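You operate a simulated robot arm through the tools that you are given. There is no shell and no other tool.

You are at the controls of a simulated robot arm. One attempt, no reset.

## Task
Brush the salt crust off the bond plate, wipe it and polish it bright.
Fine: orange wire brush, white wipe for the dust, then the grey pad; all go back where they lay; no hollow in the copper. Set down upright: orange wire brush. What is to be rubbed or washed off counts as gone when no trace of it is left.

Only the result counts: the job must be done as asked and must still hold three seconds after the hand-in. Knocking over, shifting, dropping, spilling or breaking anything else fails it.

## Robot
A 6-joint arm with a two-finger parallel gripper, fixed in place. Base frame: the origin is on the floor under the middle of its stand, x ahead of it, y to its left, z up; the work surface is at about z = 950. Readings come in mm, rad, newtons and seconds.
With the tool pointing down near the work surface it reaches from about 220 to 620 mm from the base axis. Its first joint turns from -1.152 to 1.152 rad. Payload 2.7 kg.
The TCP is the grasp point between the finger pads, 23 mm short of the fingertips. In the tool frame z runs along the fingers and y along their closing line. The gripper opens to 94 mm. The fingers are 38 mm wide and 10 mm thick; the gripper's body (54 by 96 mm) begins 39 mm behind the TCP.
Orientation is that of the tool frame in the base frame, as a unit quaternion [w, x, y, z]. With the fingers straight down and closing along the base's y, the tool's x points along the base's -x, its y along +y and its z along -z.

## Interface
- The arm moves only by the tool step_arm. Its argument "rows" is a list of rows, each a list of 2 entries, a list of its own where there are three numbers: the shift along the tool's x, y, z in m, then the turn, a rotation vector about the tool's x, y, z in rad. In form: [[[tx, ty, tz], [rx, ry, rz]], ...]. A call has 1 to 20 rows; each row is the pose to reach, as a shift and turn from the pose commanded when the call began, along the tool's axes at that moment. "fingers" is the closure, from 0 (fully open) to 1 (shut), set as the call begins (left out, the last holds). Rows are played at 5 a second. More than 50 mm and 0.15 rad between two rows, or a gripper value outside its range, and nothing of the call is played. Where a pose cannot be reached the arm comes as near as it can. A force on the tool above 40 N (or 10 N above the force at the start of the call, whichever is more), or a blocked arm, ends the call early, and 0.2 s more pass. The fingers move at their own pace (about 45 mm/s each) and stop on an object; they squeeze with about 43 N. The grip force told is the motor's: it shows also when the fingers shut on nothing. Time passes only in rows, and 0.2 s behind the last, so rows that repeat a pose let the fingers close. The reply holds the time, the measured pose of the TCP, the force on the tool along the base axes, the opening and the grip force, in the units named above and with some noise, with the torque about the TCP (base axes, N m) and any sound that the robot's microphone picked up.
- Cameras (640 x 400 px; columns grow to the right, rows downward): "scene" is fixed at [61.7, -419.2, 1411.1]; the picture's right is [0.88, -0.47, 0.00], its down [-0.23, -0.42, -0.88] and it looks along [0.41, 0.77, -0.48] (base axes); focal length 301 px, centre (320, 200). "wrist" rides on the gripper at [86, 16, -75] in the tool frame; the picture's right is [-0.18, 0.98, 0.00], its down [-0.58, -0.11, -0.81] and it looks along [-0.79, -0.15, 0.59] (tool axes); focal length 243 px, centre (320, 200). There is no depth. A picture from a camera that has moved, and an enlarged one, comes with that camera's place and axes in the base frame and with its lens.
- capture(camera): a new picture of that camera. No time passes.
- inspect(camera, box): a new picture of the part [left, top, right, bottom] of that camera's present view, enlarged. No time passes.
- close_job(): hands the job in; it is judged then, once.

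Nothing tells you positions but the pictures and the camera data. Unless the task says otherwise, let go and move clear before handing in.

The tools are called after "Call:" as a command line: name --argument value ..., lists and objects as JSON in quotes. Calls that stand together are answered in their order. step_arm: Moves the arm, as the interface text tells. Its arguments: {"type":"object","properties":{"rows":{"type":"array","items":{"type":"array"}},"fingers":{"type":"number"}},"required":["rows"]} The other tools are called the same way: capture (camera) takes a picture; inspect (camera, box) takes an enlarged picture of a part of a camera's view; close_job () hands the job in.

At the start:

```text
t: 0.0
position: [353.3, 57.2, 1305.9]
tcp_rot: [0.001, -0.001, 1.0, -0.001]
force: [0.5, 0.5, 0.0]
wrist_torque: [0.01, -0.02, 0.0]
gripper_width: 93.9
grasp_force: 0.1
```

scene: 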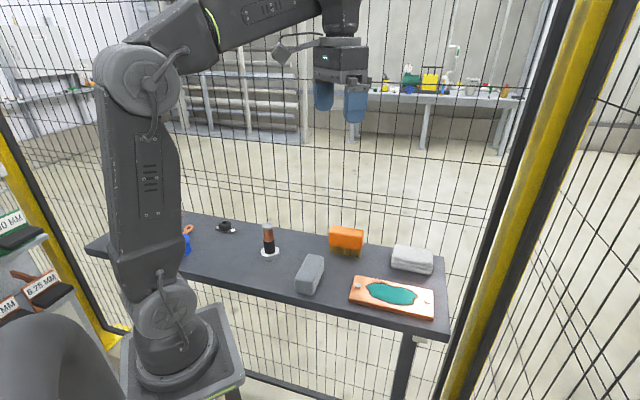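
wrist: 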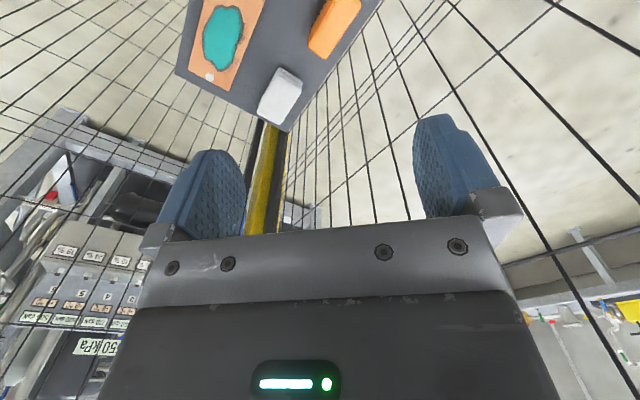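

I see a bench with an orange brush, a white wipe, a grey pad and the copper plate with a teal crust, plus some unrelated items to the left. I will take enlarged pictures first to locate everything precisely.

Call:
inspect --camera "scene" --box '[280, 210, 460, 330]'

Call:
inspect --camera "scene" --box '[160, 200, 340, 320]'

Call:
inspect --camera "wrist" --box '[170, 0, 390, 140]'

```text
3.33 times, centred on (370, 270) of scene
camera zoom: at [61.7, -419.2, 1411.1], right [0.88, -0.47, 0.0], down [-0.23, -0.42, -0.88], along [0.41, 0.77, -0.48], focal length 1004 px, centre (153, -33)
```

zoom: 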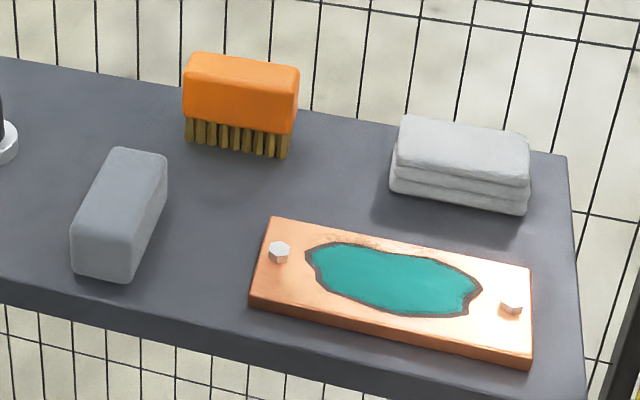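

```text
3.33 times, centred on (250, 260) of scene
camera zoom: at [61.7, -419.2, 1411.1], right [0.88, -0.47, 0.0], down [-0.23, -0.42, -0.88], along [0.41, 0.77, -0.48], focal length 1004 px, centre (553, 0)
```

zoom: 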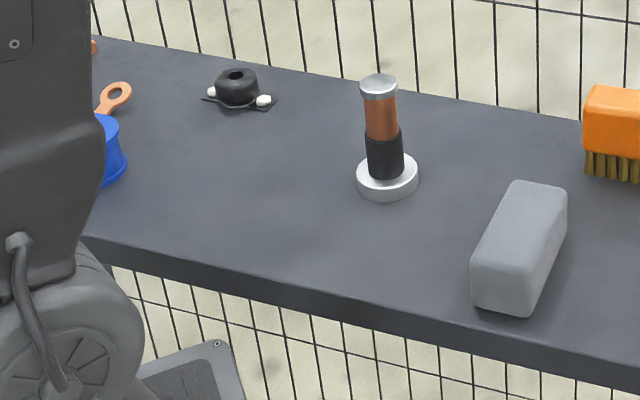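

```text
2.86 times, centred on (280, 70) of wrist
camera zoom: at [267.3, 72.5, 1380.0], right [0.18, 0.98, 0.0], down [0.58, -0.11, 0.81], along [0.79, -0.15, -0.59], focal length 693 px, centre (434, 571)
```

zoom: 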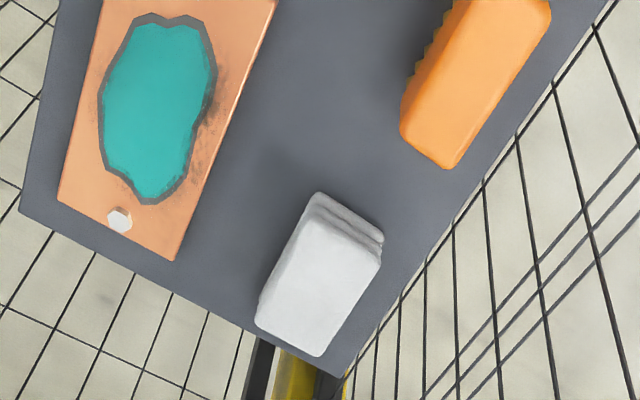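

I see the brush standing on its bristles around (390, 60), the folded wipe around (500, -45), the grey pad around (265, 20), and the plate centred around (390, -105), turned about -44°. I'll move the arm lower and back to get close wrist views.

Call:
step_arm --rows '[[[0.02, -0.02, 0.04], [0, 0, 0]], [[0.04, -0.04, 0.08], [0, 0, 0]], [[0.06, -0.06, 0.11], [0, 0, 0]], [[0.08, -0.07, 0.14], [0, 0, 0]], [[0.09, -0.077, 0.16], [0, 0, 0]]]' --fingers 0

Call:
capture --camera "wrist"

```text
t: 1.2
position: [264.0, -20.4, 1144.3]
tcp_rot: [0.002, 0.0, 1.0, -0.001]
force: [0.2, -0.4, -0.1]
wrist_torque: [-0.01, -0.01, 0.02]
gripper_width: 93.9
grasp_force: 0.0
```

```text
taken
camera wrist: at [178.2, -5.4, 1219.3], right [0.18, 0.98, 0.0], down [0.58, -0.11, 0.81], along [0.8, -0.15, -0.59], focal length 243 px, centre (320, 200)
```

wrist: 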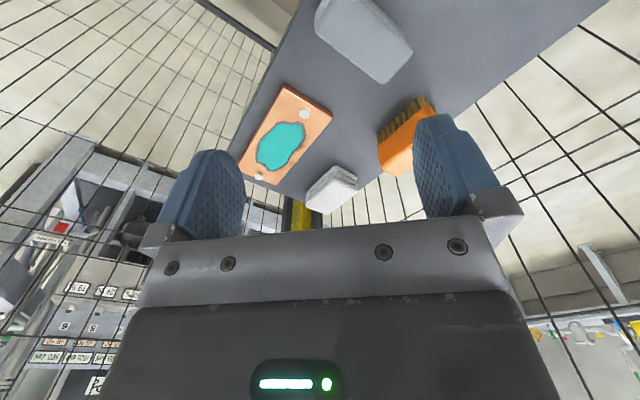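

The wrist view now shows the pad, plate, wipe and brush together. I'll enlarge parts to measure edges.

Call:
inspect --camera "wrist" --box '[230, 70, 450, 210]'

Call:
inspect --camera "wrist" --box '[300, 0, 460, 100]'

Call:
inspect --camera "scene" --box '[320, 215, 440, 290]'

Call:
inspect --camera "scene" --box '[280, 245, 400, 320]'

```text
2.86 times, centred on (340, 140) of wrist
camera zoom: at [178.2, -5.4, 1219.3], right [0.18, 0.98, 0.0], down [0.58, -0.11, 0.81], along [0.8, -0.15, -0.59], focal length 693 px, centre (263, 371)
```

zoom: 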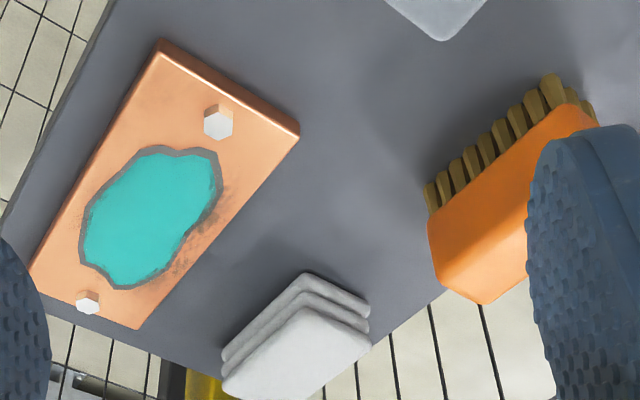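

```text
4.00 times, centred on (380, 50) of wrist
camera zoom: at [178.2, -5.4, 1219.3], right [0.18, 0.98, 0.0], down [0.58, -0.11, 0.81], along [0.8, -0.15, -0.59], focal length 970 px, centre (80, 800)
```

zoom: 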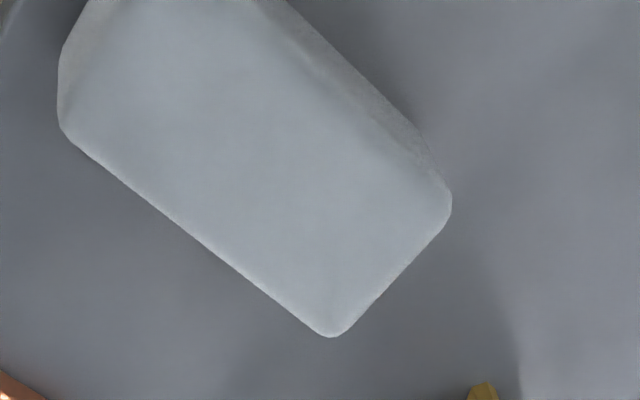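

```text
5.33 times, centred on (380, 252) of scene
camera zoom: at [61.7, -419.2, 1411.1], right [0.88, -0.47, 0.0], down [-0.23, -0.42, -0.88], along [0.41, 0.77, -0.48], focal length 1606 px, centre (0, -80)
```

zoom: 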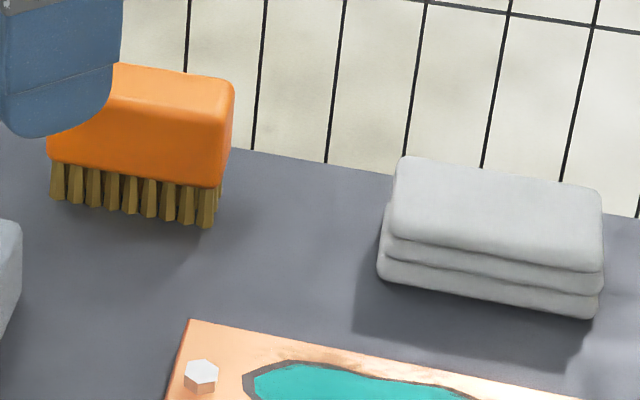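

```text
5.33 times, centred on (340, 282) of scene
camera zoom: at [61.7, -419.2, 1411.1], right [0.88, -0.47, 0.0], down [-0.23, -0.42, -0.88], along [0.41, 0.77, -0.48], focal length 1606 px, centre (213, -240)
```

zoom: 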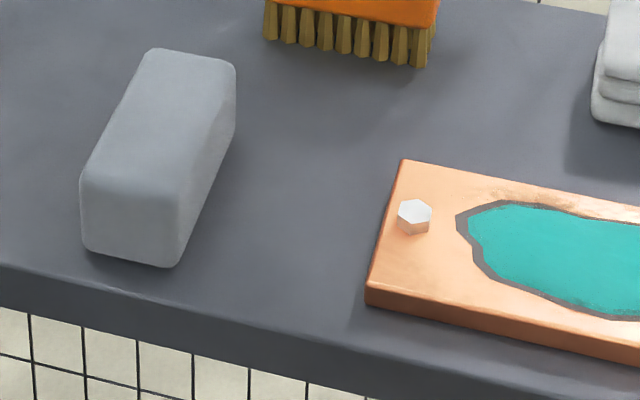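

The four items sit at about -44°/45°: the brush body top is near (390, 63) with top z≈1008 and about 29 mm across. I'll turn the gripper and hover above the brush to check alignment.

Call:
step_arm --rows '[[[-0.021, 0.014, 0.006], [0, 0, 0.129]], [[-0.042, 0.028, 0.012], [0, 0, 0.258]], [[-0.063, 0.042, 0.018], [0, 0, 0.387]], [[-0.084, 0.056, 0.024], [0, 0, 0.516]], [[-0.105, 0.07, 0.034], [0, 0, 0.645]], [[-0.1265, 0.0839, 0.044], [0, 0, 0.775]]]' --fingers 0

Call:
capture --camera "wrist"

Call:
capture --camera "scene"

```text
t: 2.6
position: [390.3, 59.5, 1100.3]
tcp_rot: [0.001, 0.378, 0.926, -0.001]
force: [-12.8, -5.1, 2.9]
wrist_torque: [0.21, -0.62, 0.14]
gripper_width: 88.8
grasp_force: 0.1
```

```text
taken
camera wrist: at [340.9, 132.3, 1175.7], right [0.82, 0.57, 0.0], down [0.34, -0.48, 0.81], along [0.46, -0.66, -0.59], focal length 243 px, centre (320, 200)
```

wrist: 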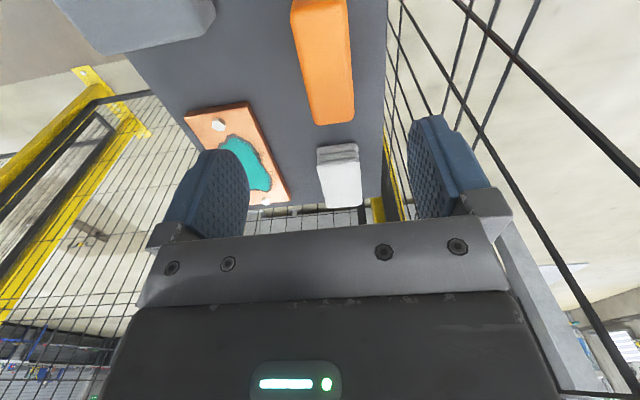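

```text
taken
```

scene: 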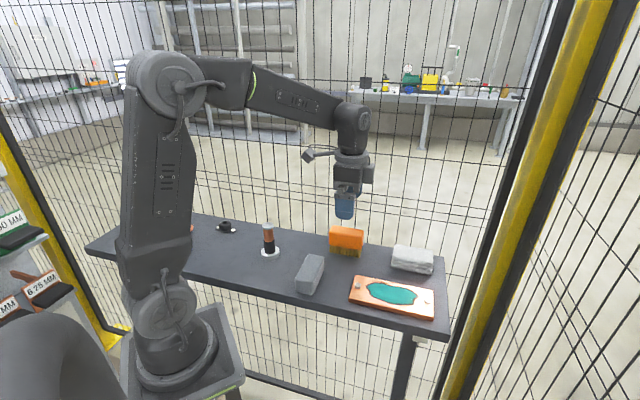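

The force reading and the smaller opening suggest a finger is touching something, possibly the fence mesh behind the bench. I'll look closely before moving further.

Call:
inspect --camera "scene" --box '[290, 130, 410, 260]'

Call:
inspect --camera "wrist" --box '[370, 60, 570, 260]'

```text
3.08 times, centred on (350, 195) of scene
camera zoom: at [61.2, -419.4, 1411.0], right [0.88, -0.47, 0.0], down [-0.23, -0.42, -0.88], along [0.41, 0.77, -0.48], focal length 926 px, centre (228, 215)
```

zoom: 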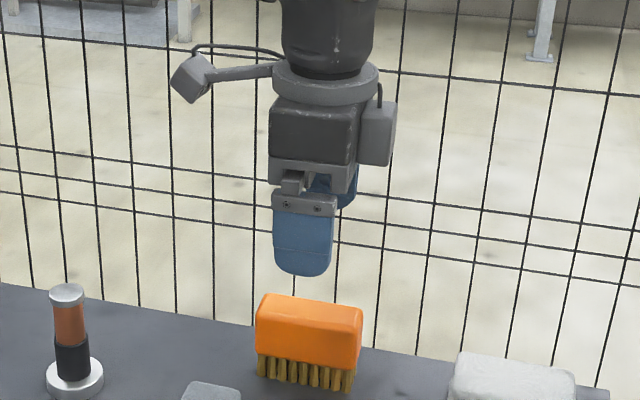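

```text
2.00 times, centred on (470, 160) of wrist
camera zoom: at [340.9, 132.3, 1175.7], right [0.82, 0.57, 0.0], down [0.34, -0.48, 0.81], along [0.46, -0.66, -0.59], focal length 485 px, centre (20, 280)
```

zoom: 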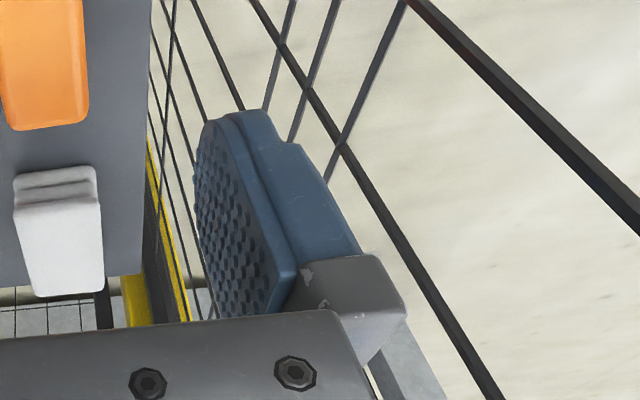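

The far finger did touch the fence mesh that runs just behind the bench edge, so closing across the brush's short side is too tight here. I'll back off, turn a quarter turn so the gripper closes along the brush's length (about 77 mm), and keep the gripper body clear of the fence.

Call:
step_arm --rows '[[[0, -0.03, -0.015], [0, 0, 0]], [[0, -0.06, -0.03], [0, 0, 0]], [[0, -0.07, -0.03], [0, 0, -0.143]], [[0, -0.07, -0.03], [0, 0, -0.286]], [[0, -0.07, -0.03], [0, 0, -0.429]], [[0, -0.07, -0.03], [0, 0, -0.571]], [[0, -0.07, -0.03], [0, 0, -0.714]], [[0, -0.07, -0.03], [0, 0, -0.857]], [[0, -0.07, -0.03], [0, 0, -1.0]], [[0, -0.07, -0.03], [0, 0, -1.143]], [[0, -0.07, -0.03], [0, 0, -1.286]], [[0, -0.07, -0.03], [0, 0, -1.429]], [[0, -0.07, -0.03], [0, 0, -1.571]]]' --fingers 0

Call:
capture --camera "wrist"

```text
t: 5.4
position: [341.3, 13.9, 1131.9]
tcp_rot: [0.001, -0.39, 0.921, -0.002]
force: [0.9, 1.0, 0.2]
wrist_torque: [0.05, 0.03, -0.02]
gripper_width: 94.0
grasp_force: 0.0
```

```text
taken
camera wrist: at [269.5, -37.2, 1206.5], right [-0.58, 0.82, 0.0], down [0.48, 0.34, 0.81], along [0.66, 0.46, -0.59], focal length 243 px, centre (320, 200)
```

wrist: 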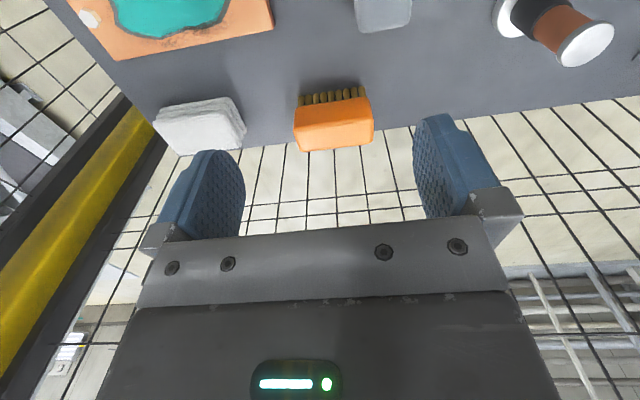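

Now the gripper closing line is parallel to the brush length. I'll enlarge to measure the brush from this angle.

Call:
inspect --camera "wrist" --box '[270, 70, 400, 160]'

Call:
inspect --camera "wrist" --box '[70, 0, 290, 160]'

```text
4.44 times, centred on (335, 115) of wrist
camera zoom: at [269.5, -37.2, 1206.5], right [-0.58, 0.82, 0.0], down [0.48, 0.34, 0.81], along [0.66, 0.46, -0.59], focal length 1078 px, centre (253, 578)
```

zoom: 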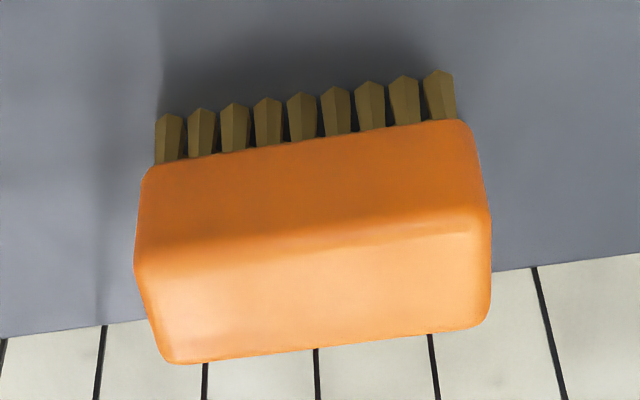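

```text
2.50 times, centred on (180, 80) of wrist
camera zoom: at [269.5, -37.2, 1206.5], right [-0.58, 0.82, 0.0], down [0.48, 0.34, 0.81], along [0.66, 0.46, -0.59], focal length 606 px, centre (670, 500)
```

zoom: 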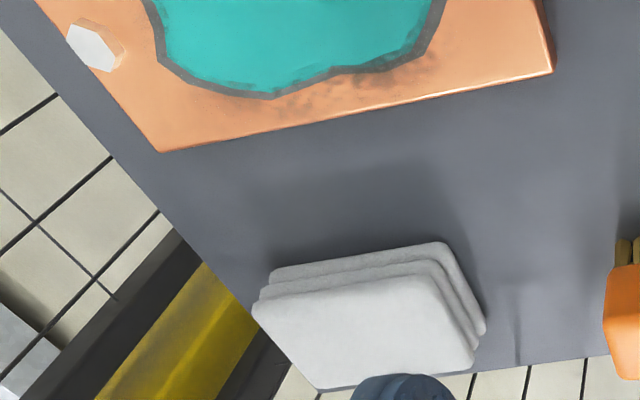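

The brush centre works out near (391, 66.5) with top z≈1008. I'll move above it and lower partly, with fingertips still above its top, to check alignment.

Call:
step_arm --rows '[[[-0.036, 0.0005, 0.0], [0, 0, 0]], [[-0.0724, 0.001, 0.01], [0, 0, 0]], [[-0.0724, 0.001, 0.045], [0, 0, 0]], [[-0.0724, 0.001, 0.08], [0, 0, 0]], [[-0.0724, 0.001, 0.08], [0, 0, 0]]]' --fingers 0

Call:
capture --camera "wrist"

Call:
inspect --camera "scene" --box '[290, 160, 410, 270]'

```text
t: 6.6
position: [391.3, 65.1, 1050.7]
tcp_rot: [0.002, -0.389, 0.921, -0.001]
force: [0.8, 0.2, 0.5]
wrist_torque: [-0.02, -0.01, 0.01]
gripper_width: 94.1
grasp_force: 0.1
```

```text
taken
camera wrist: at [319.5, 14.4, 1125.0], right [-0.57, 0.82, 0.0], down [0.48, 0.34, 0.81], along [0.66, 0.46, -0.59], focal length 243 px, centre (320, 200)
```

wrist: 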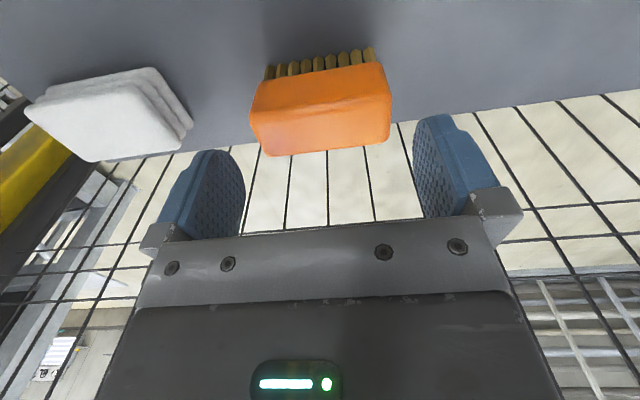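

```text
3.64 times, centred on (350, 215) of scene
camera zoom: at [61.8, -419.2, 1411.1], right [0.88, -0.47, 0.0], down [-0.23, -0.42, -0.88], along [0.41, 0.77, -0.48], focal length 1095 px, centre (211, 146)
```

zoom: 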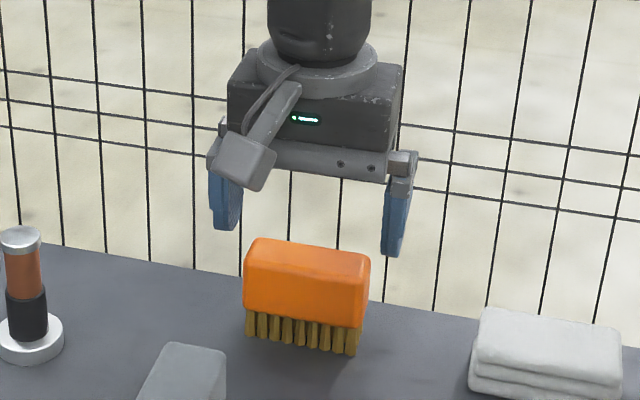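

The gripper is roughly over the brush. I'll enlarge once more to refine the centre before descending.

Call:
inspect --camera "wrist" --box '[230, 30, 420, 170]'

```text
2.86 times, centred on (325, 100) of wrist
camera zoom: at [319.5, 14.4, 1125.0], right [-0.57, 0.82, 0.0], down [0.48, 0.34, 0.81], along [0.66, 0.46, -0.59], focal length 693 px, centre (306, 486)
```

zoom: 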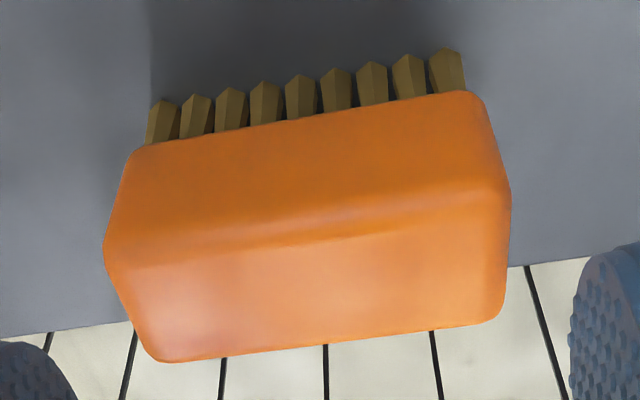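

Alignment along the closing line is within about 1 mm. I'll descend to grip height (TCP z≈994) with a 2 mm shift away from me, then check.

Call:
step_arm --rows '[[[-0.002, 0.001, 0.02], [0, 0, 0]], [[-0.002, 0.001, 0.04], [0, 0, 0]], [[-0.002, 0.001, 0.0565], [0, 0, 0]], [[-0.002, 0.001, 0.0565], [0, 0, 0]]]' --fingers 0

Call:
capture --camera "wrist"

Call:
inspect --camera "scene" --box '[290, 160, 410, 270]'

```text
t: 7.6
position: [393.9, 68.6, 994.0]
tcp_rot: [0.002, -0.389, 0.921, -0.001]
force: [-0.2, -0.3, 0.1]
wrist_torque: [-0.01, -0.01, 0.01]
gripper_width: 93.9
grasp_force: 0.1
```

```text
taken
camera wrist: at [321.4, 17.0, 1068.3], right [-0.57, 0.82, 0.0], down [0.48, 0.34, 0.81], along [0.66, 0.46, -0.59], focal length 243 px, centre (320, 200)
```

wrist: 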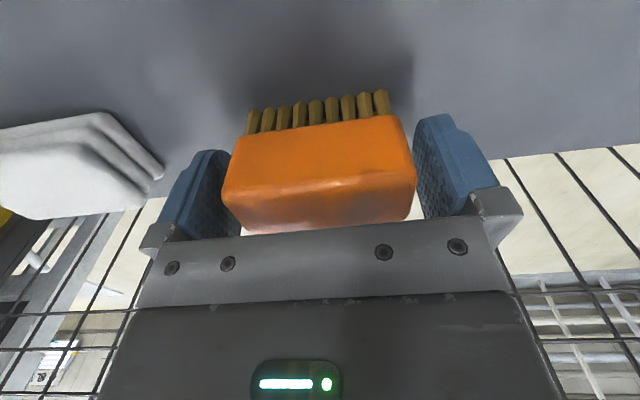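

```text
3.64 times, centred on (350, 215) of scene
camera zoom: at [61.8, -419.2, 1411.1], right [0.88, -0.47, 0.0], down [-0.23, -0.42, -0.88], along [0.41, 0.77, -0.48], focal length 1095 px, centre (211, 146)
```

zoom: 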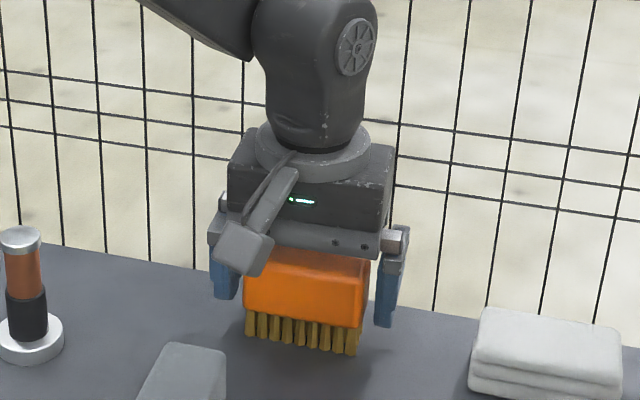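

The brush sits between the fingers with clearance on both sides. Closing now.

Call:
step_arm --rows '[[[0, 0, 0], [0, 0, 0]], [[0, 0, 0], [0, 0, 0]], [[0, 0, 0], [0, 0, 0]], [[0, 0, 0], [0, 0, 0]]]' --fingers 1

Call:
capture --camera "wrist"

```text
t: 8.6
position: [394.1, 68.5, 993.6]
tcp_rot: [0.002, -0.388, 0.922, -0.001]
force: [-0.4, 0.1, 0.7]
wrist_torque: [-0.01, -0.01, 0.02]
gripper_width: 79.7
grasp_force: 43.1
```

```text
taken
camera wrist: at [321.3, 17.0, 1068.5], right [-0.57, 0.82, 0.0], down [0.48, 0.34, 0.81], along [0.66, 0.46, -0.59], focal length 243 px, centre (320, 200)
```

wrist: 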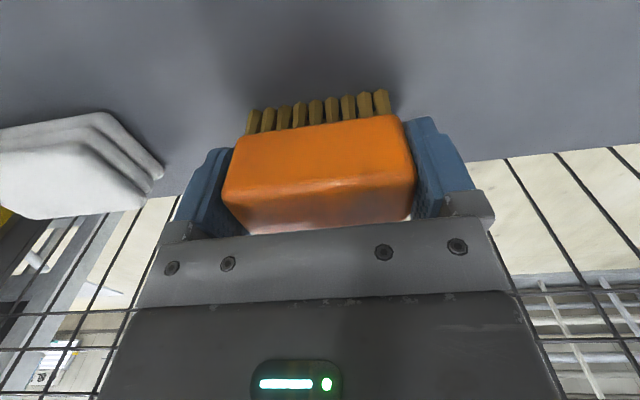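

The brush is held at 79.7 mm opening without having shifted; pickup pose was TCP (394.0, 68.5, 993.8). I'll lift it and carry it over the plate centre (about (391, -103.5)), staying high.

Call:
step_arm --rows '[[[0, 0, -0.02], [0, 0, 0]], [[0, 0, -0.045], [0, 0, 0]], [[0, 0, -0.07], [0, 0, 0]], [[0.0252, -0.0236, -0.07], [0, 0, 0]], [[0.0504, -0.0472, -0.07], [0, 0, 0]], [[0.0756, -0.0708, -0.07], [0, 0, 0]], [[0.1008, -0.0944, -0.07], [0, 0, 0]], [[0.1259, -0.118, -0.07], [0, 0, 0]], [[0.1259, -0.118, -0.05], [0, 0, 0]], [[0.1259, -0.118, -0.035], [0, 0, 0]], [[0.1259, -0.118, -0.035], [0, 0, 0]]]' --fingers 1

Call:
capture --camera "wrist"

Call:
inspect --camera "scene" --box '[320, 220, 460, 330]'

```text
t: 11.0
position: [389.6, -105.2, 1030.5]
tcp_rot: [0.002, -0.388, 0.922, -0.001]
force: [0.4, -0.7, -0.2]
wrist_torque: [0.01, 0.02, 0.01]
gripper_width: 79.4
grasp_force: 42.6
```

```text
taken
camera wrist: at [317.7, -156.7, 1104.9], right [-0.57, 0.82, 0.0], down [0.48, 0.34, 0.81], along [0.66, 0.46, -0.59], focal length 243 px, centre (320, 200)
```

wrist: 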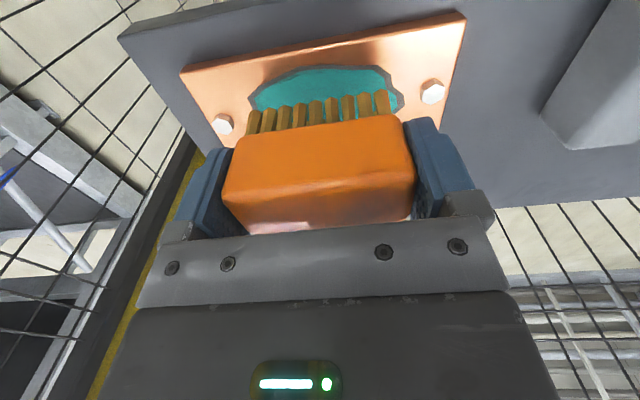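

```text
3.64 times, centred on (390, 275) of scene
camera zoom: at [61.8, -419.2, 1411.1], right [0.88, -0.47, 0.0], down [-0.23, -0.42, -0.88], along [0.41, 0.77, -0.48], focal length 1095 px, centre (66, -73)
```

zoom: 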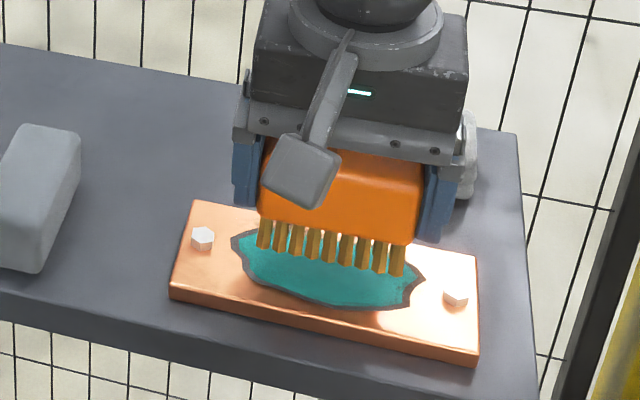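

The brush is well centred between the two bolts. I'll lower gently in small steps until contact is felt.

Call:
step_arm --rows '[[[0, 0, 0.008], [0, 0, 0]], [[0, 0, 0.015], [0, 0, 0]], [[0, 0, 0.02], [0, 0, 0]], [[0, 0, 0.023], [0, 0, 0]], [[0, 0, 0.023], [0, 0, 0]]]' --fingers 1

```text
t: 12.2
position: [389.4, -104.1, 1006.2]
tcp_rot: [0.001, -0.388, 0.922, -0.001]
force: [-1.3, 0.3, -0.7]
wrist_torque: [-0.01, 0.0, 0.04]
gripper_width: 79.7
grasp_force: 42.9
```

No contact yet at TCP z≈1006.5. Continuing in 1 mm steps.

Call:
step_arm --rows '[[[0, 0, 0.001], [0, 0, 0]], [[0, 0, 0.0015], [0, 0, 0]], [[0, 0, 0.0015], [0, 0, 0]]]'

Call:
step_arm --rows '[[[0, 0, 0.0005], [0, 0, 0]], [[0, 0, 0.001], [0, 0, 0]], [[0, 0, 0.001], [0, 0, 0]]]'

```text
t: 13.0
position: [389.8, -103.6, 1005.2]
tcp_rot: [0.002, -0.388, 0.921, -0.002]
force: [-2.4, 0.2, 12.1]
wrist_torque: [0.28, 0.44, 0.04]
gripper_width: 79.8
grasp_force: 42.8
```

```text
t: 13.8
position: [389.6, -103.7, 1005.1]
tcp_rot: [0.003, -0.388, 0.922, -0.002]
force: [-1.7, 2.3, 20.9]
wrist_torque: [0.61, 0.67, -0.01]
gripper_width: 79.4
grasp_force: 43.1
```

Contact began at TCP z≈1005, about 21 N now, and the torque shows the load sits on the left end of the bristles. I'll ease the pressure to about 10 N and level the brush slightly.

Call:
step_arm --rows '[[[0, 0, -0.0013], [0, 0, 0]], [[0, 0, -0.0013], [-0.005, 0, 0]], [[0, 0, -0.0013], [-0.01, 0, 0]], [[0, 0, -0.0013], [-0.01, 0, 0]]]'

```text
t: 14.8
position: [387.6, -104.3, 1005.7]
tcp_rot: [-0.002, -0.388, 0.921, 0.005]
force: [-0.8, -0.4, 1.6]
wrist_torque: [-0.06, -0.08, -0.05]
gripper_width: 79.5
grasp_force: 43.2
```

Load has shifted; I'll press slightly more and read the torque to find the level.

Call:
step_arm --rows '[[[0, 0, 0.0008], [0, 0, 0]], [[0, 0, 0.0008], [0, 0, 0]]]'

```text
t: 15.4
position: [390.1, -105.3, 1006.3]
tcp_rot: [-0.001, -0.388, 0.922, 0.002]
force: [-4.0, 3.2, 11.5]
wrist_torque: [-0.22, -0.11, -0.05]
gripper_width: 79.6
grasp_force: 43.2
```

Now the right end carries the load, so level is about halfway. I'll undo half the tilt and read again.

Call:
step_arm --rows '[[[0, 0, 0.0], [0.005, 0, 0]], [[0, 0, 0.0], [0.005, 0, 0]]]'

```text
t: 16.0
position: [388.3, -104.1, 1005.2]
tcp_rot: [0.001, -0.388, 0.922, 0.001]
force: [1.3, -2.7, 7.3]
wrist_torque: [-0.34, -0.24, -0.05]
gripper_width: 79.6
grasp_force: 42.5
```

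Near level now. I'll make a first set of gentle back-and-forth strokes at the centre to see how the crust responds.

Call:
step_arm --rows '[[[0.008, 0, 0.0002], [0.0015, 0, 0]], [[0.017, 0, 0.0002], [0.0015, 0, 0]], [[0.008, 0, 0.0002], [0.0015, 0, 0]], [[0, 0, 0.0002], [0.0015, 0, 0]], [[-0.008, 0, 0.0002], [0.0015, 0, 0]], [[-0.017, 0, 0.0002], [0.0015, 0, 0]], [[-0.008, 0, 0.0002], [0.0015, 0, 0]], [[0, 0, 0.0002], [0.0015, 0, 0]], [[0.008, 0, 0.0002], [0.0015, 0, 0]], [[0.017, 0, 0.0002], [0.0015, 0, 0]]]'

Call:
inspect --camera "scene" --box '[320, 220, 460, 330]'

Call:
capture --camera "wrist"

```text
t: 18.2
position: [379.4, -115.8, 1005.2]
tcp_rot: [0.002, -0.388, 0.922, -0.001]
force: [6.5, 7.3, 22.4]
wrist_torque: [0.09, 0.01, -0.03]
gripper_width: 79.5
grasp_force: 43.3
```

```text
3.64 times, centred on (390, 275) of scene
camera zoom: at [61.7, -419.0, 1411.2], right [0.88, -0.47, 0.0], down [-0.23, -0.42, -0.88], along [0.41, 0.77, -0.48], focal length 1095 px, centre (66, -73)
```

zoom: 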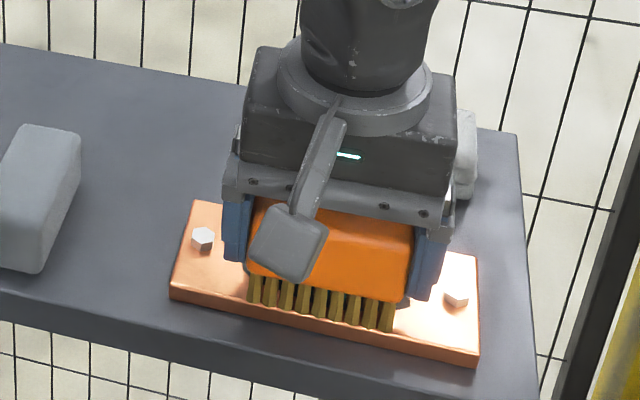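

```text
taken
camera wrist: at [306.1, -166.8, 1080.0], right [-0.58, 0.82, 0.0], down [0.48, 0.34, 0.81], along [0.66, 0.46, -0.59], focal length 243 px, centre (320, 200)
```

wrist: 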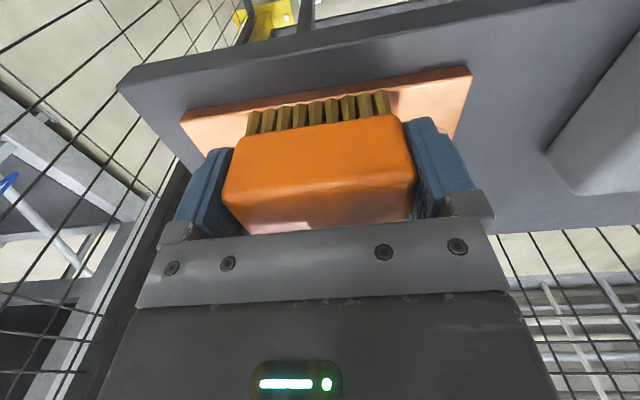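

I'll lift the brush clear and look at how the crust responded to these first strokes.

Call:
step_arm --rows '[[[0, 0, -0.03], [0, 0, 0]], [[-0.01, 0, -0.06], [0, 0, 0]], [[-0.04, 0, -0.08], [0, 0, 0]], [[-0.06, 0, -0.1], [0, 0, 0]], [[-0.06, 0, -0.1], [0, 0, 0]]]'

Call:
inspect --camera "scene" --box '[330, 250, 450, 330]'

Call:
capture --camera "wrist"

```text
t: 19.4
position: [418.0, -72.2, 1105.7]
tcp_rot: [0.001, -0.388, 0.922, 0.0]
force: [0.1, 0.0, -0.6]
wrist_torque: [0.0, 0.05, 0.01]
gripper_width: 79.9
grasp_force: 43.1
```

```text
5.00 times, centred on (390, 290) of scene
camera zoom: at [61.8, -419.2, 1411.1], right [0.88, -0.47, 0.0], down [-0.23, -0.42, -0.88], along [0.41, 0.77, -0.48], focal length 1505 px, centre (-30, -250)
```

zoom: 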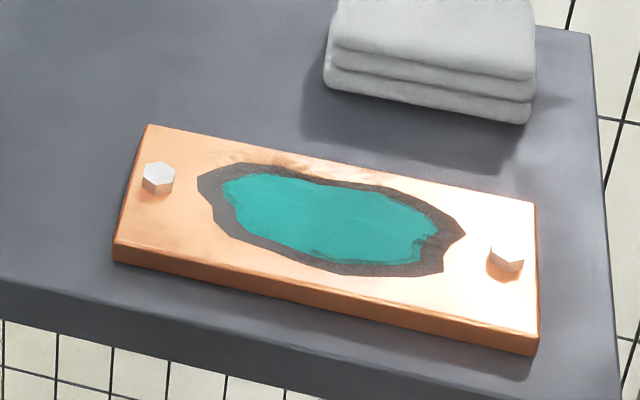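

```text
taken
camera wrist: at [346.1, -123.1, 1180.6], right [-0.57, 0.82, 0.0], down [0.48, 0.34, 0.81], along [0.66, 0.46, -0.59], focal length 243 px, centre (320, 200)
```

wrist: 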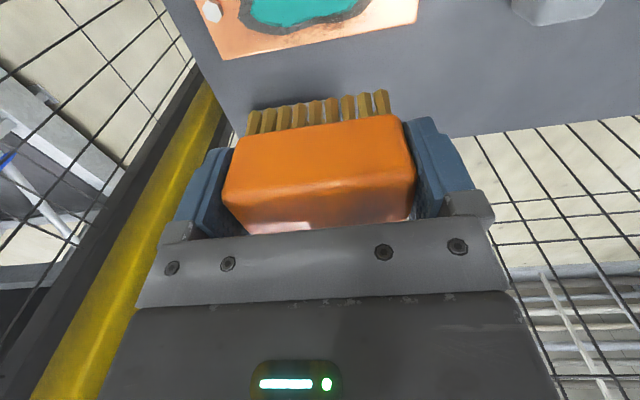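

The teal crust is shrinking, leaving a dark dust ring, so the strokes work. I'll go back down with slightly lighter pressure and brush a little to each side.

Call:
step_arm --rows '[[[0.022, 0, 0.02], [0, 0, 0]], [[0.043, 0, 0.05], [0, 0, 0]], [[0.043, 0, 0.08], [0, 0, 0]], [[0.043, 0, 0.092], [0, 0, 0]], [[0.043, 0, 0.097], [0, 0, 0]], [[0.043, 0, 0.0985], [0, 0, 0]], [[0.043, 0, 0.0992], [0, 0, 0]], [[0.043, 0.012, 0.0992], [0, 0, 0]], [[0.056, 0.012, 0.0992], [0, 0, 0]], [[0.043, 0.012, 0.0992], [0, 0, 0]], [[0.03, 0.012, 0.0992], [0, 0, 0]], [[0.043, 0.012, 0.0992], [0, 0, 0]], [[0.043, 0.0, 0.0992], [0, 0, 0]]]'

```text
t: 22.2
position: [388.7, -103.4, 1005.4]
tcp_rot: [0.002, -0.388, 0.921, -0.001]
force: [-0.3, 0.5, 2.1]
wrist_torque: [-0.04, -0.05, 0.0]
gripper_width: 79.6
grasp_force: 43.1
```

Pressure is only about 2 N here; I'll add 0.8 mm and stroke on the right side.

Call:
step_arm --rows '[[[0, 0, 0.0008], [0, 0, 0]], [[0, -0.012, 0.0008], [0, 0, 0]], [[0.013, -0.012, 0.0008], [0, 0, 0]], [[0, -0.012, 0.0008], [0, 0, 0]], [[-0.013, -0.012, 0.0008], [0, 0, 0]], [[0, -0.012, 0.0008], [0, 0, 0]], [[0, 0, 0.0008], [0, 0, 0]]]'

```text
t: 23.8
position: [387.8, -105.5, 1006.3]
tcp_rot: [0.002, -0.388, 0.922, -0.001]
force: [2.8, -4.0, 11.4]
wrist_torque: [-0.12, -0.01, 0.06]
gripper_width: 79.6
grasp_force: 43.1
```

Pressure is now about 11 N. I'll lift and look again.

Call:
step_arm --rows '[[[0, 0, -0.03], [0, 0, 0]], [[-0.01, 0, -0.06], [0, 0, 0]], [[-0.03, 0, -0.09], [0, 0, 0]], [[-0.043, 0, -0.1], [0, 0, 0]], [[-0.043, 0, -0.1], [0, 0, 0]]]'

Call:
inspect --camera "scene" --box '[330, 250, 450, 330]'

```text
t: 25.0
position: [418.3, -73.6, 1106.4]
tcp_rot: [0.001, -0.388, 0.922, 0.0]
force: [-0.5, -1.0, -0.1]
wrist_torque: [-0.02, 0.02, 0.0]
gripper_width: 79.5
grasp_force: 42.8
```

```text
5.00 times, centred on (390, 290) of scene
camera zoom: at [61.8, -419.2, 1411.1], right [0.88, -0.47, 0.0], down [-0.23, -0.42, -0.88], along [0.41, 0.77, -0.48], focal length 1505 px, centre (-30, -250)
```

zoom: 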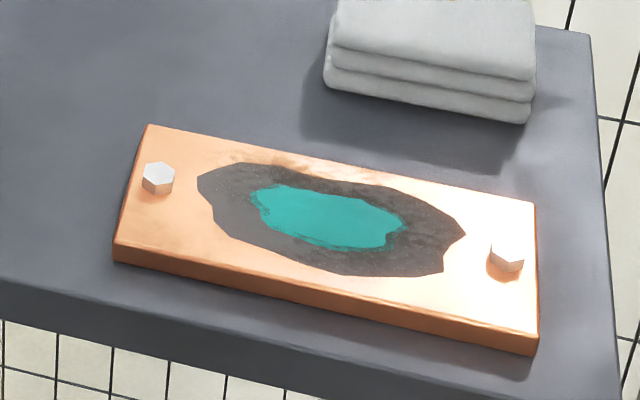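

The crust is a bit over half its original length now. Another similar set of strokes at about 10 N.

Call:
step_arm --rows '[[[0.022, 0, 0.02], [0, 0, 0]], [[0.043, 0, 0.05], [0, 0, 0]], [[0.043, 0, 0.08], [0, 0, 0]], [[0.043, 0, 0.092], [0, 0, 0]], [[0.043, 0, 0.097], [0, 0, 0]], [[0.043, 0, 0.0988], [0, 0, 0]], [[0.043, 0, 0.0998], [0, 0, 0]], [[0.056, 0, 0.0998], [0, 0, 0]], [[0.043, 0, 0.0998], [0, 0, 0]], [[0.03, 0, 0.0998], [0, 0, 0]], [[0.043, 0, 0.0998], [0, 0, 0]], [[0.056, 0, 0.0998], [0, 0, 0]], [[0.043, 0, 0.0998], [0, 0, 0]], [[0.03, 0, 0.0998], [0, 0, 0]], [[0.043, 0, 0.0998], [0, 0, 0]]]'

Call:
step_arm --rows '[[[0, 0, -0.03], [0, 0, 0]], [[-0.01, 0, -0.06], [0, 0, 0]], [[-0.03, 0, -0.09], [0, 0, 0]], [[-0.043, 0, -0.1], [0, 0, 0]], [[-0.043, 0, -0.1], [0, 0, 0]]]'

Call:
inspect --camera "scene" --box '[330, 250, 450, 330]'

```text
t: 28.2
position: [391.7, -102.3, 1005.5]
tcp_rot: [0.003, -0.389, 0.921, 0.0]
force: [5.0, 8.2, 24.9]
wrist_torque: [0.34, -0.05, -0.02]
gripper_width: 79.6
grasp_force: 43.1
```

```text
t: 29.4
position: [420.7, -70.3, 1104.3]
tcp_rot: [0.001, -0.388, 0.922, 0.0]
force: [-0.2, -0.2, -1.9]
wrist_torque: [0.0, 0.0, 0.02]
gripper_width: 79.6
grasp_force: 42.6
```

```text
5.00 times, centred on (390, 290) of scene
camera zoom: at [61.8, -419.2, 1411.1], right [0.88, -0.47, 0.0], down [-0.23, -0.42, -0.88], along [0.41, 0.77, -0.48], focal length 1505 px, centre (-30, -250)
```

zoom: 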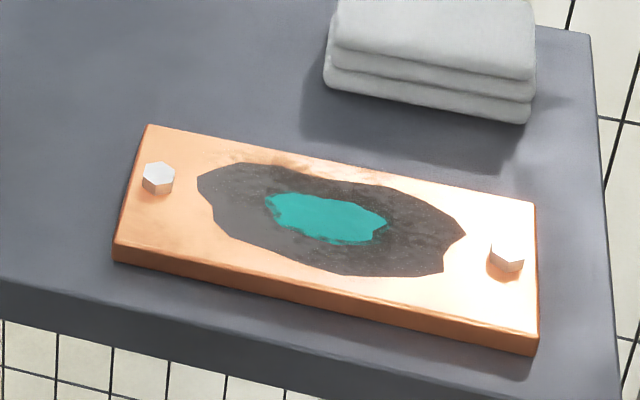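

Progress slowed where I already brushed, so the remaining crust share likely lies at the ends. I'll now stroke the left end, then the right end, over the full width.

Call:
step_arm --rows '[[[0.022, 0.01, 0.02], [0, 0, 0]], [[0.043, 0.02, 0.05], [0, 0, 0]], [[0.043, 0.02, 0.08], [0, 0, 0]], [[0.043, 0.02, 0.092], [0, 0, 0]], [[0.043, 0.02, 0.097], [0, 0, 0]], [[0.043, 0.02, 0.0985], [0, 0, 0]], [[0.043, 0.02, 0.0993], [0, 0, 0]], [[0.052, 0.02, 0.0993], [0, 0, 0]], [[0.062, 0.02, 0.0993], [0, 0, 0]], [[0.052, 0.02, 0.0993], [0, 0, 0]], [[0.043, 0.02, 0.0993], [0, 0, 0]], [[0.034, 0.02, 0.0993], [0, 0, 0]], [[0.024, 0.02, 0.0993], [0, 0, 0]], [[0.034, 0.02, 0.0993], [0, 0, 0]], [[0.043, 0.02, 0.0993], [0, 0, 0]]]'

Call:
step_arm --rows '[[[0, -0.013, 0], [0, 0, 0]], [[0, -0.026, 0], [0, 0, 0]], [[0, -0.04, 0], [0, 0, 0]], [[0.009, -0.04, 0], [0, 0, 0]], [[0.019, -0.04, 0], [0, 0, 0]], [[0.009, -0.04, 0], [0, 0, 0]], [[0, -0.04, 0], [0, 0, 0]], [[-0.009, -0.04, 0], [0, 0, 0]], [[-0.019, -0.04, 0], [0, 0, 0]], [[-0.009, -0.04, 0], [0, 0, 0]], [[0, -0.04, 0], [0, 0, 0]]]'

Call:
step_arm --rows '[[[0, 0, -0.03], [0, 0, 0]], [[-0.01, 0.005, -0.06], [0, 0, 0]], [[-0.03, 0.015, -0.09], [0, 0, 0]], [[-0.043, 0.02, -0.1], [0, 0, 0]], [[-0.043, 0.02, -0.1], [0, 0, 0]]]'

Call:
inspect --camera "scene" --box '[330, 250, 450, 330]'

```text
t: 32.6
position: [374.3, -90.8, 1004.8]
tcp_rot: [0.0, -0.388, 0.922, 0.001]
force: [0.7, 0.2, -0.2]
wrist_torque: [0.02, -0.03, -0.01]
gripper_width: 79.6
grasp_force: 42.9
```

```text
t: 35.0
position: [404.0, -118.3, 1007.4]
tcp_rot: [0.001, -0.388, 0.921, 0.0]
force: [-0.4, -0.1, -1.1]
wrist_torque: [-0.01, -0.02, 0.0]
gripper_width: 79.4
grasp_force: 42.1
```

```text
t: 36.2
position: [420.9, -71.2, 1106.7]
tcp_rot: [0.001, -0.388, 0.922, 0.0]
force: [-0.2, 0.4, 0.0]
wrist_torque: [0.02, 0.01, -0.01]
gripper_width: 79.6
grasp_force: 42.9
```

```text
5.00 times, centred on (390, 290) of scene
camera zoom: at [61.8, -419.2, 1411.1], right [0.88, -0.47, 0.0], down [-0.23, -0.42, -0.88], along [0.41, 0.77, -0.48], focal length 1505 px, centre (-30, -250)
```

zoom: 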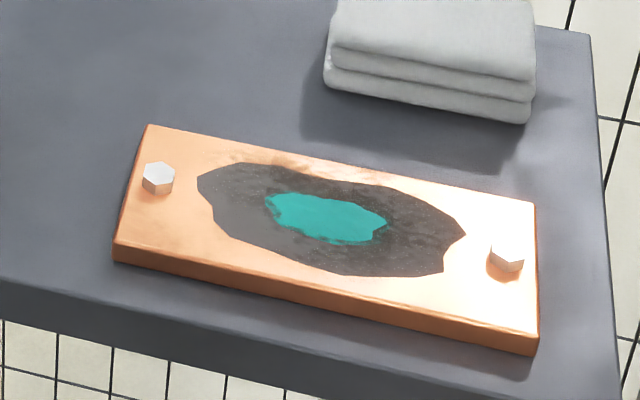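

No contact was made that time (force ≈ 0) and nothing changed, so the height repeatability is about ±1 mm. I'll go down at the left end and feel for contact before stroking.

Call:
step_arm --rows '[[[0.022, 0.01, 0.02], [0, 0, 0]], [[0.043, 0.02, 0.05], [0, 0, 0]], [[0.043, 0.02, 0.08], [0, 0, 0]], [[0.043, 0.02, 0.092], [0, 0, 0]], [[0.043, 0.02, 0.097], [0, 0, 0]], [[0.043, 0.02, 0.0993], [0, 0, 0]], [[0.043, 0.02, 0.1], [0, 0, 0]], [[0.043, 0.02, 0.1], [0, 0, 0]]]'

Call:
step_arm --rows '[[[0, 0, 0.0005], [0, 0, 0]], [[0, 0, 0.0008], [0, 0, 0]], [[0, 0, 0.0008], [0, 0, 0]]]'

```text
t: 38.0
position: [374.2, -90.3, 1006.1]
tcp_rot: [0.001, -0.389, 0.921, 0.0]
force: [0.1, -0.1, -0.5]
wrist_torque: [0.02, 0.0, 0.01]
gripper_width: 79.5
grasp_force: 43.1
```

```text
t: 38.8
position: [375.1, -90.7, 1004.9]
tcp_rot: [0.0, -0.388, 0.922, 0.0]
force: [0.1, 0.9, -0.9]
wrist_torque: [0.0, -0.03, 0.01]
gripper_width: 79.3
grasp_force: 43.5
```

Still free here; I'll continue down in small steps.

Call:
step_arm --rows '[[[0, 0, 0.0005], [0, 0, 0]], [[0, 0, 0.0007], [0, 0, 0]], [[0, 0, 0.0007], [0, 0, 0]]]'

Call:
step_arm --rows '[[[0, 0, 0.0004], [0, 0, 0]], [[0, 0, 0.0006], [0, 0, 0]], [[0, 0, 0.0006], [0, 0, 0]]]'

```text
t: 39.6
position: [375.0, -90.3, 1004.6]
tcp_rot: [0.001, -0.388, 0.922, 0.0]
force: [0.3, 0.6, 1.3]
wrist_torque: [0.0, -0.13, 0.02]
gripper_width: 79.4
grasp_force: 43.0
```

```text
t: 40.4
position: [375.3, -90.9, 1005.0]
tcp_rot: [0.002, -0.388, 0.922, 0.0]
force: [-3.7, 6.7, 20.8]
wrist_torque: [0.36, 0.21, -0.01]
gripper_width: 79.7
grasp_force: 43.4
```

Contact: about 21 N. I'll ease by 0.25 mm and stroke the left end.

Call:
step_arm --rows '[[[0, 0, -0.00025], [0, 0, 0]], [[0.009, 0, -0.00025], [0, 0, 0]], [[0.018, 0, -0.00025], [0, 0, 0]], [[0.009, 0, -0.00025], [0, 0, 0]], [[0, 0, -0.00025], [0, 0, 0]], [[-0.009, 0, -0.00025], [0, 0, 0]], [[-0.018, 0, -0.00025], [0, 0, 0]], [[-0.009, 0, -0.00025], [0, 0, 0]], [[0, 0, -0.00025], [0, 0, 0]]]'

```text
t: 42.4
position: [374.4, -87.8, 1003.5]
tcp_rot: [0.002, -0.389, 0.921, -0.001]
force: [5.9, 4.4, 17.0]
wrist_torque: [0.15, -0.25, 0.02]
gripper_width: 79.5
grasp_force: 42.9
```

Good pressure at the left end. Now raise slightly, shift to the right end, and feel for contact there.

Call:
step_arm --rows '[[[0, 0, -0.004], [0, 0, 0]], [[0, -0.02, -0.005], [0, 0, 0]], [[0, -0.04, -0.005], [0, 0, 0]], [[0, -0.04, -0.003], [0, 0, 0]], [[0, -0.04, -0.002], [0, 0, 0]], [[0, -0.04, -0.002], [0, 0, 0]]]'

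Call:
step_arm --rows '[[[0, 0, 0.0005], [0, 0, 0]], [[0, 0, 0.0005], [0, 0, 0]]]'

Call:
step_arm --rows '[[[0, 0, 0.0005], [0, 0, 0]], [[0, 0, 0.0005], [0, 0, 0]]]'

```text
t: 43.8
position: [403.0, -118.1, 1004.4]
tcp_rot: [0.0, -0.388, 0.922, 0.0]
force: [-0.3, 0.3, -1.8]
wrist_torque: [0.03, -0.03, 0.01]
gripper_width: 79.4
grasp_force: 42.9
```

```text
t: 44.4
position: [404.1, -118.8, 1005.7]
tcp_rot: [0.001, -0.388, 0.922, 0.0]
force: [0.0, 0.1, -1.3]
wrist_torque: [-0.01, -0.04, -0.02]
gripper_width: 79.5
grasp_force: 42.6
```

```text
t: 45.0
position: [403.5, -119.1, 1006.4]
tcp_rot: [0.001, -0.388, 0.921, 0.001]
force: [0.4, -0.3, -1.3]
wrist_torque: [0.0, -0.03, 0.0]
gripper_width: 79.6
grasp_force: 42.7
```

Call:
step_arm --rows '[[[0, 0, 0.0005], [0, 0, 0]], [[0, 0, 0.0005], [0, 0, 0]]]'

Call:
step_arm --rows '[[[0, 0, 0.0004], [0, 0, 0]], [[0, 0, 0.0004], [0, 0, 0]]]'

```text
t: 45.6
position: [403.6, -119.0, 1004.1]
tcp_rot: [0.001, -0.389, 0.921, 0.001]
force: [-0.3, 1.1, -0.3]
wrist_torque: [0.02, 0.03, 0.01]
gripper_width: 79.5
grasp_force: 42.8
```

```text
t: 46.2
position: [404.9, -117.9, 1005.9]
tcp_rot: [0.001, -0.389, 0.921, 0.0]
force: [-0.4, 0.3, -1.0]
wrist_torque: [-0.03, -0.03, -0.03]
gripper_width: 79.5
grasp_force: 43.1
```

Call:
step_arm --rows '[[[0, 0, 0.0004], [0, 0, 0]], [[0, 0, 0.0004], [0, 0, 0]]]'

Call:
step_arm --rows '[[[0, 0, 0.0004], [0, 0, 0]], [[0, 0, 0.0004], [0, 0, 0]]]'

```text
t: 46.8
position: [403.2, -117.9, 1004.7]
tcp_rot: [0.001, -0.388, 0.922, 0.0]
force: [-0.4, -0.6, 2.3]
wrist_torque: [-0.04, 0.0, 0.02]
gripper_width: 79.5
grasp_force: 42.8
```

```text
t: 47.4
position: [404.4, -118.4, 1004.6]
tcp_rot: [0.001, -0.389, 0.921, 0.0]
force: [-3.7, -0.5, 14.4]
wrist_torque: [0.18, 0.23, 0.0]
gripper_width: 79.5
grasp_force: 42.9
```

About 14 N at the right end; stroking there over the full width, then lifting to look.

Call:
step_arm --rows '[[[0.009, 0, 0.0], [0, 0, 0]], [[0.018, 0, 0.0], [0, 0, 0]], [[0.009, 0, 0.0], [0, 0, 0]], [[0, 0, 0.0], [0, 0, 0]], [[-0.009, 0, 0.0], [0, 0, 0]], [[-0.018, 0, 0.0], [0, 0, 0]], [[-0.009, 0, 0.0], [0, 0, 0]], [[0, 0, 0.0], [0, 0, 0]]]'

Call:
step_arm --rows '[[[0, 0, -0.03], [0, 0, 0]], [[-0.01, 0.005, -0.06], [0, 0, 0]], [[-0.03, 0.015, -0.09], [0, 0, 0]], [[-0.043, 0.02, -0.1], [0, 0, 0]], [[-0.043, 0.02, -0.1], [0, 0, 0]]]'

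Call:
inspect --camera "scene" --box '[330, 250, 450, 330]'

```text
t: 49.2
position: [404.2, -118.1, 1004.4]
tcp_rot: [0.0, -0.389, 0.921, 0.0]
force: [4.8, 4.5, 12.9]
wrist_torque: [0.03, -0.39, 0.07]
gripper_width: 79.5
grasp_force: 43.1
```

```text
t: 50.4
position: [420.8, -74.5, 1103.5]
tcp_rot: [0.0, -0.389, 0.921, 0.0]
force: [0.2, 0.1, -0.9]
wrist_torque: [-0.01, -0.04, -0.03]
gripper_width: 79.4
grasp_force: 43.3
```

```text
5.00 times, centred on (390, 290) of scene
camera zoom: at [61.8, -419.2, 1411.1], right [0.88, -0.47, 0.0], down [-0.23, -0.42, -0.88], along [0.41, 0.77, -0.48], focal length 1505 px, centre (-30, -250)
```

zoom: 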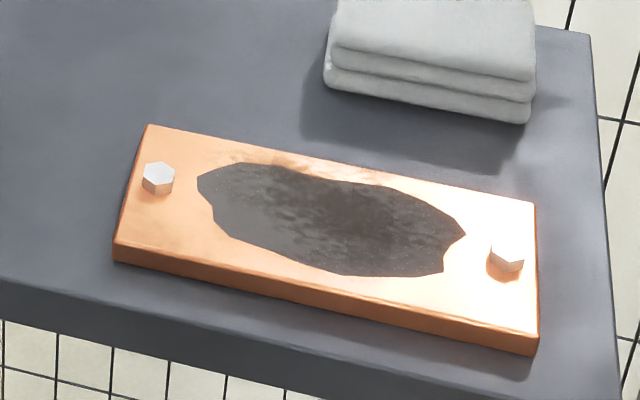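

The teal crust appears fully gone, leaving dark dust. I'll check more closely for any trace, including from the wrist camera.

Call:
inspect --camera "scene" --box '[362, 275, 432, 315]'

Call:
inspect --camera "wrist" --box '[180, 0, 440, 140]'

```text
9.14 times, centred on (397, 295) of scene
camera zoom: at [61.8, -419.2, 1411.1], right [0.88, -0.47, 0.0], down [-0.23, -0.42, -0.88], along [0.41, 0.77, -0.48], focal length 2753 px, centre (-384, -669)
```

zoom: 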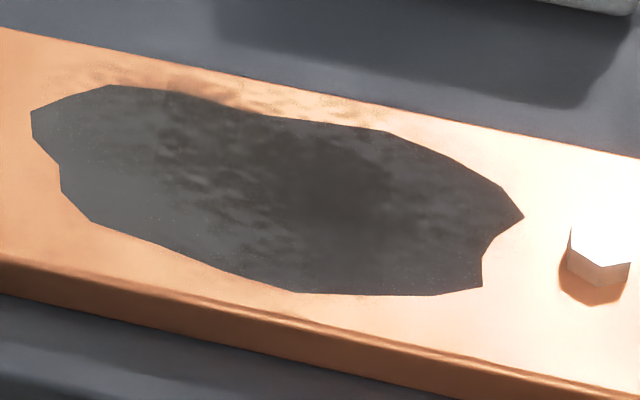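

```text
2.46 times, centred on (310, 70) of wrist
camera zoom: at [348.6, -126.5, 1179.2], right [-0.57, 0.82, 0.0], down [0.48, 0.34, 0.81], along [0.66, 0.46, -0.59], focal length 597 px, centre (345, 520)
```

zoom: 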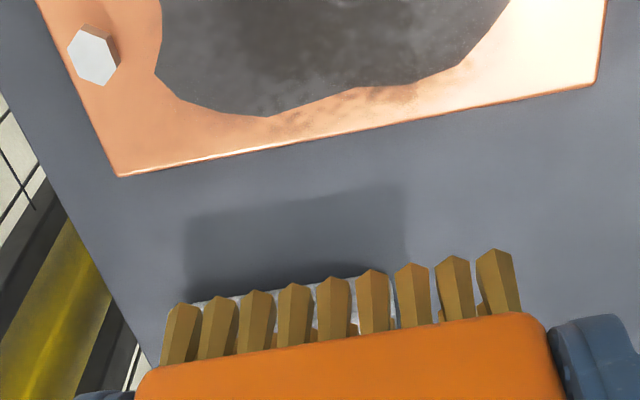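

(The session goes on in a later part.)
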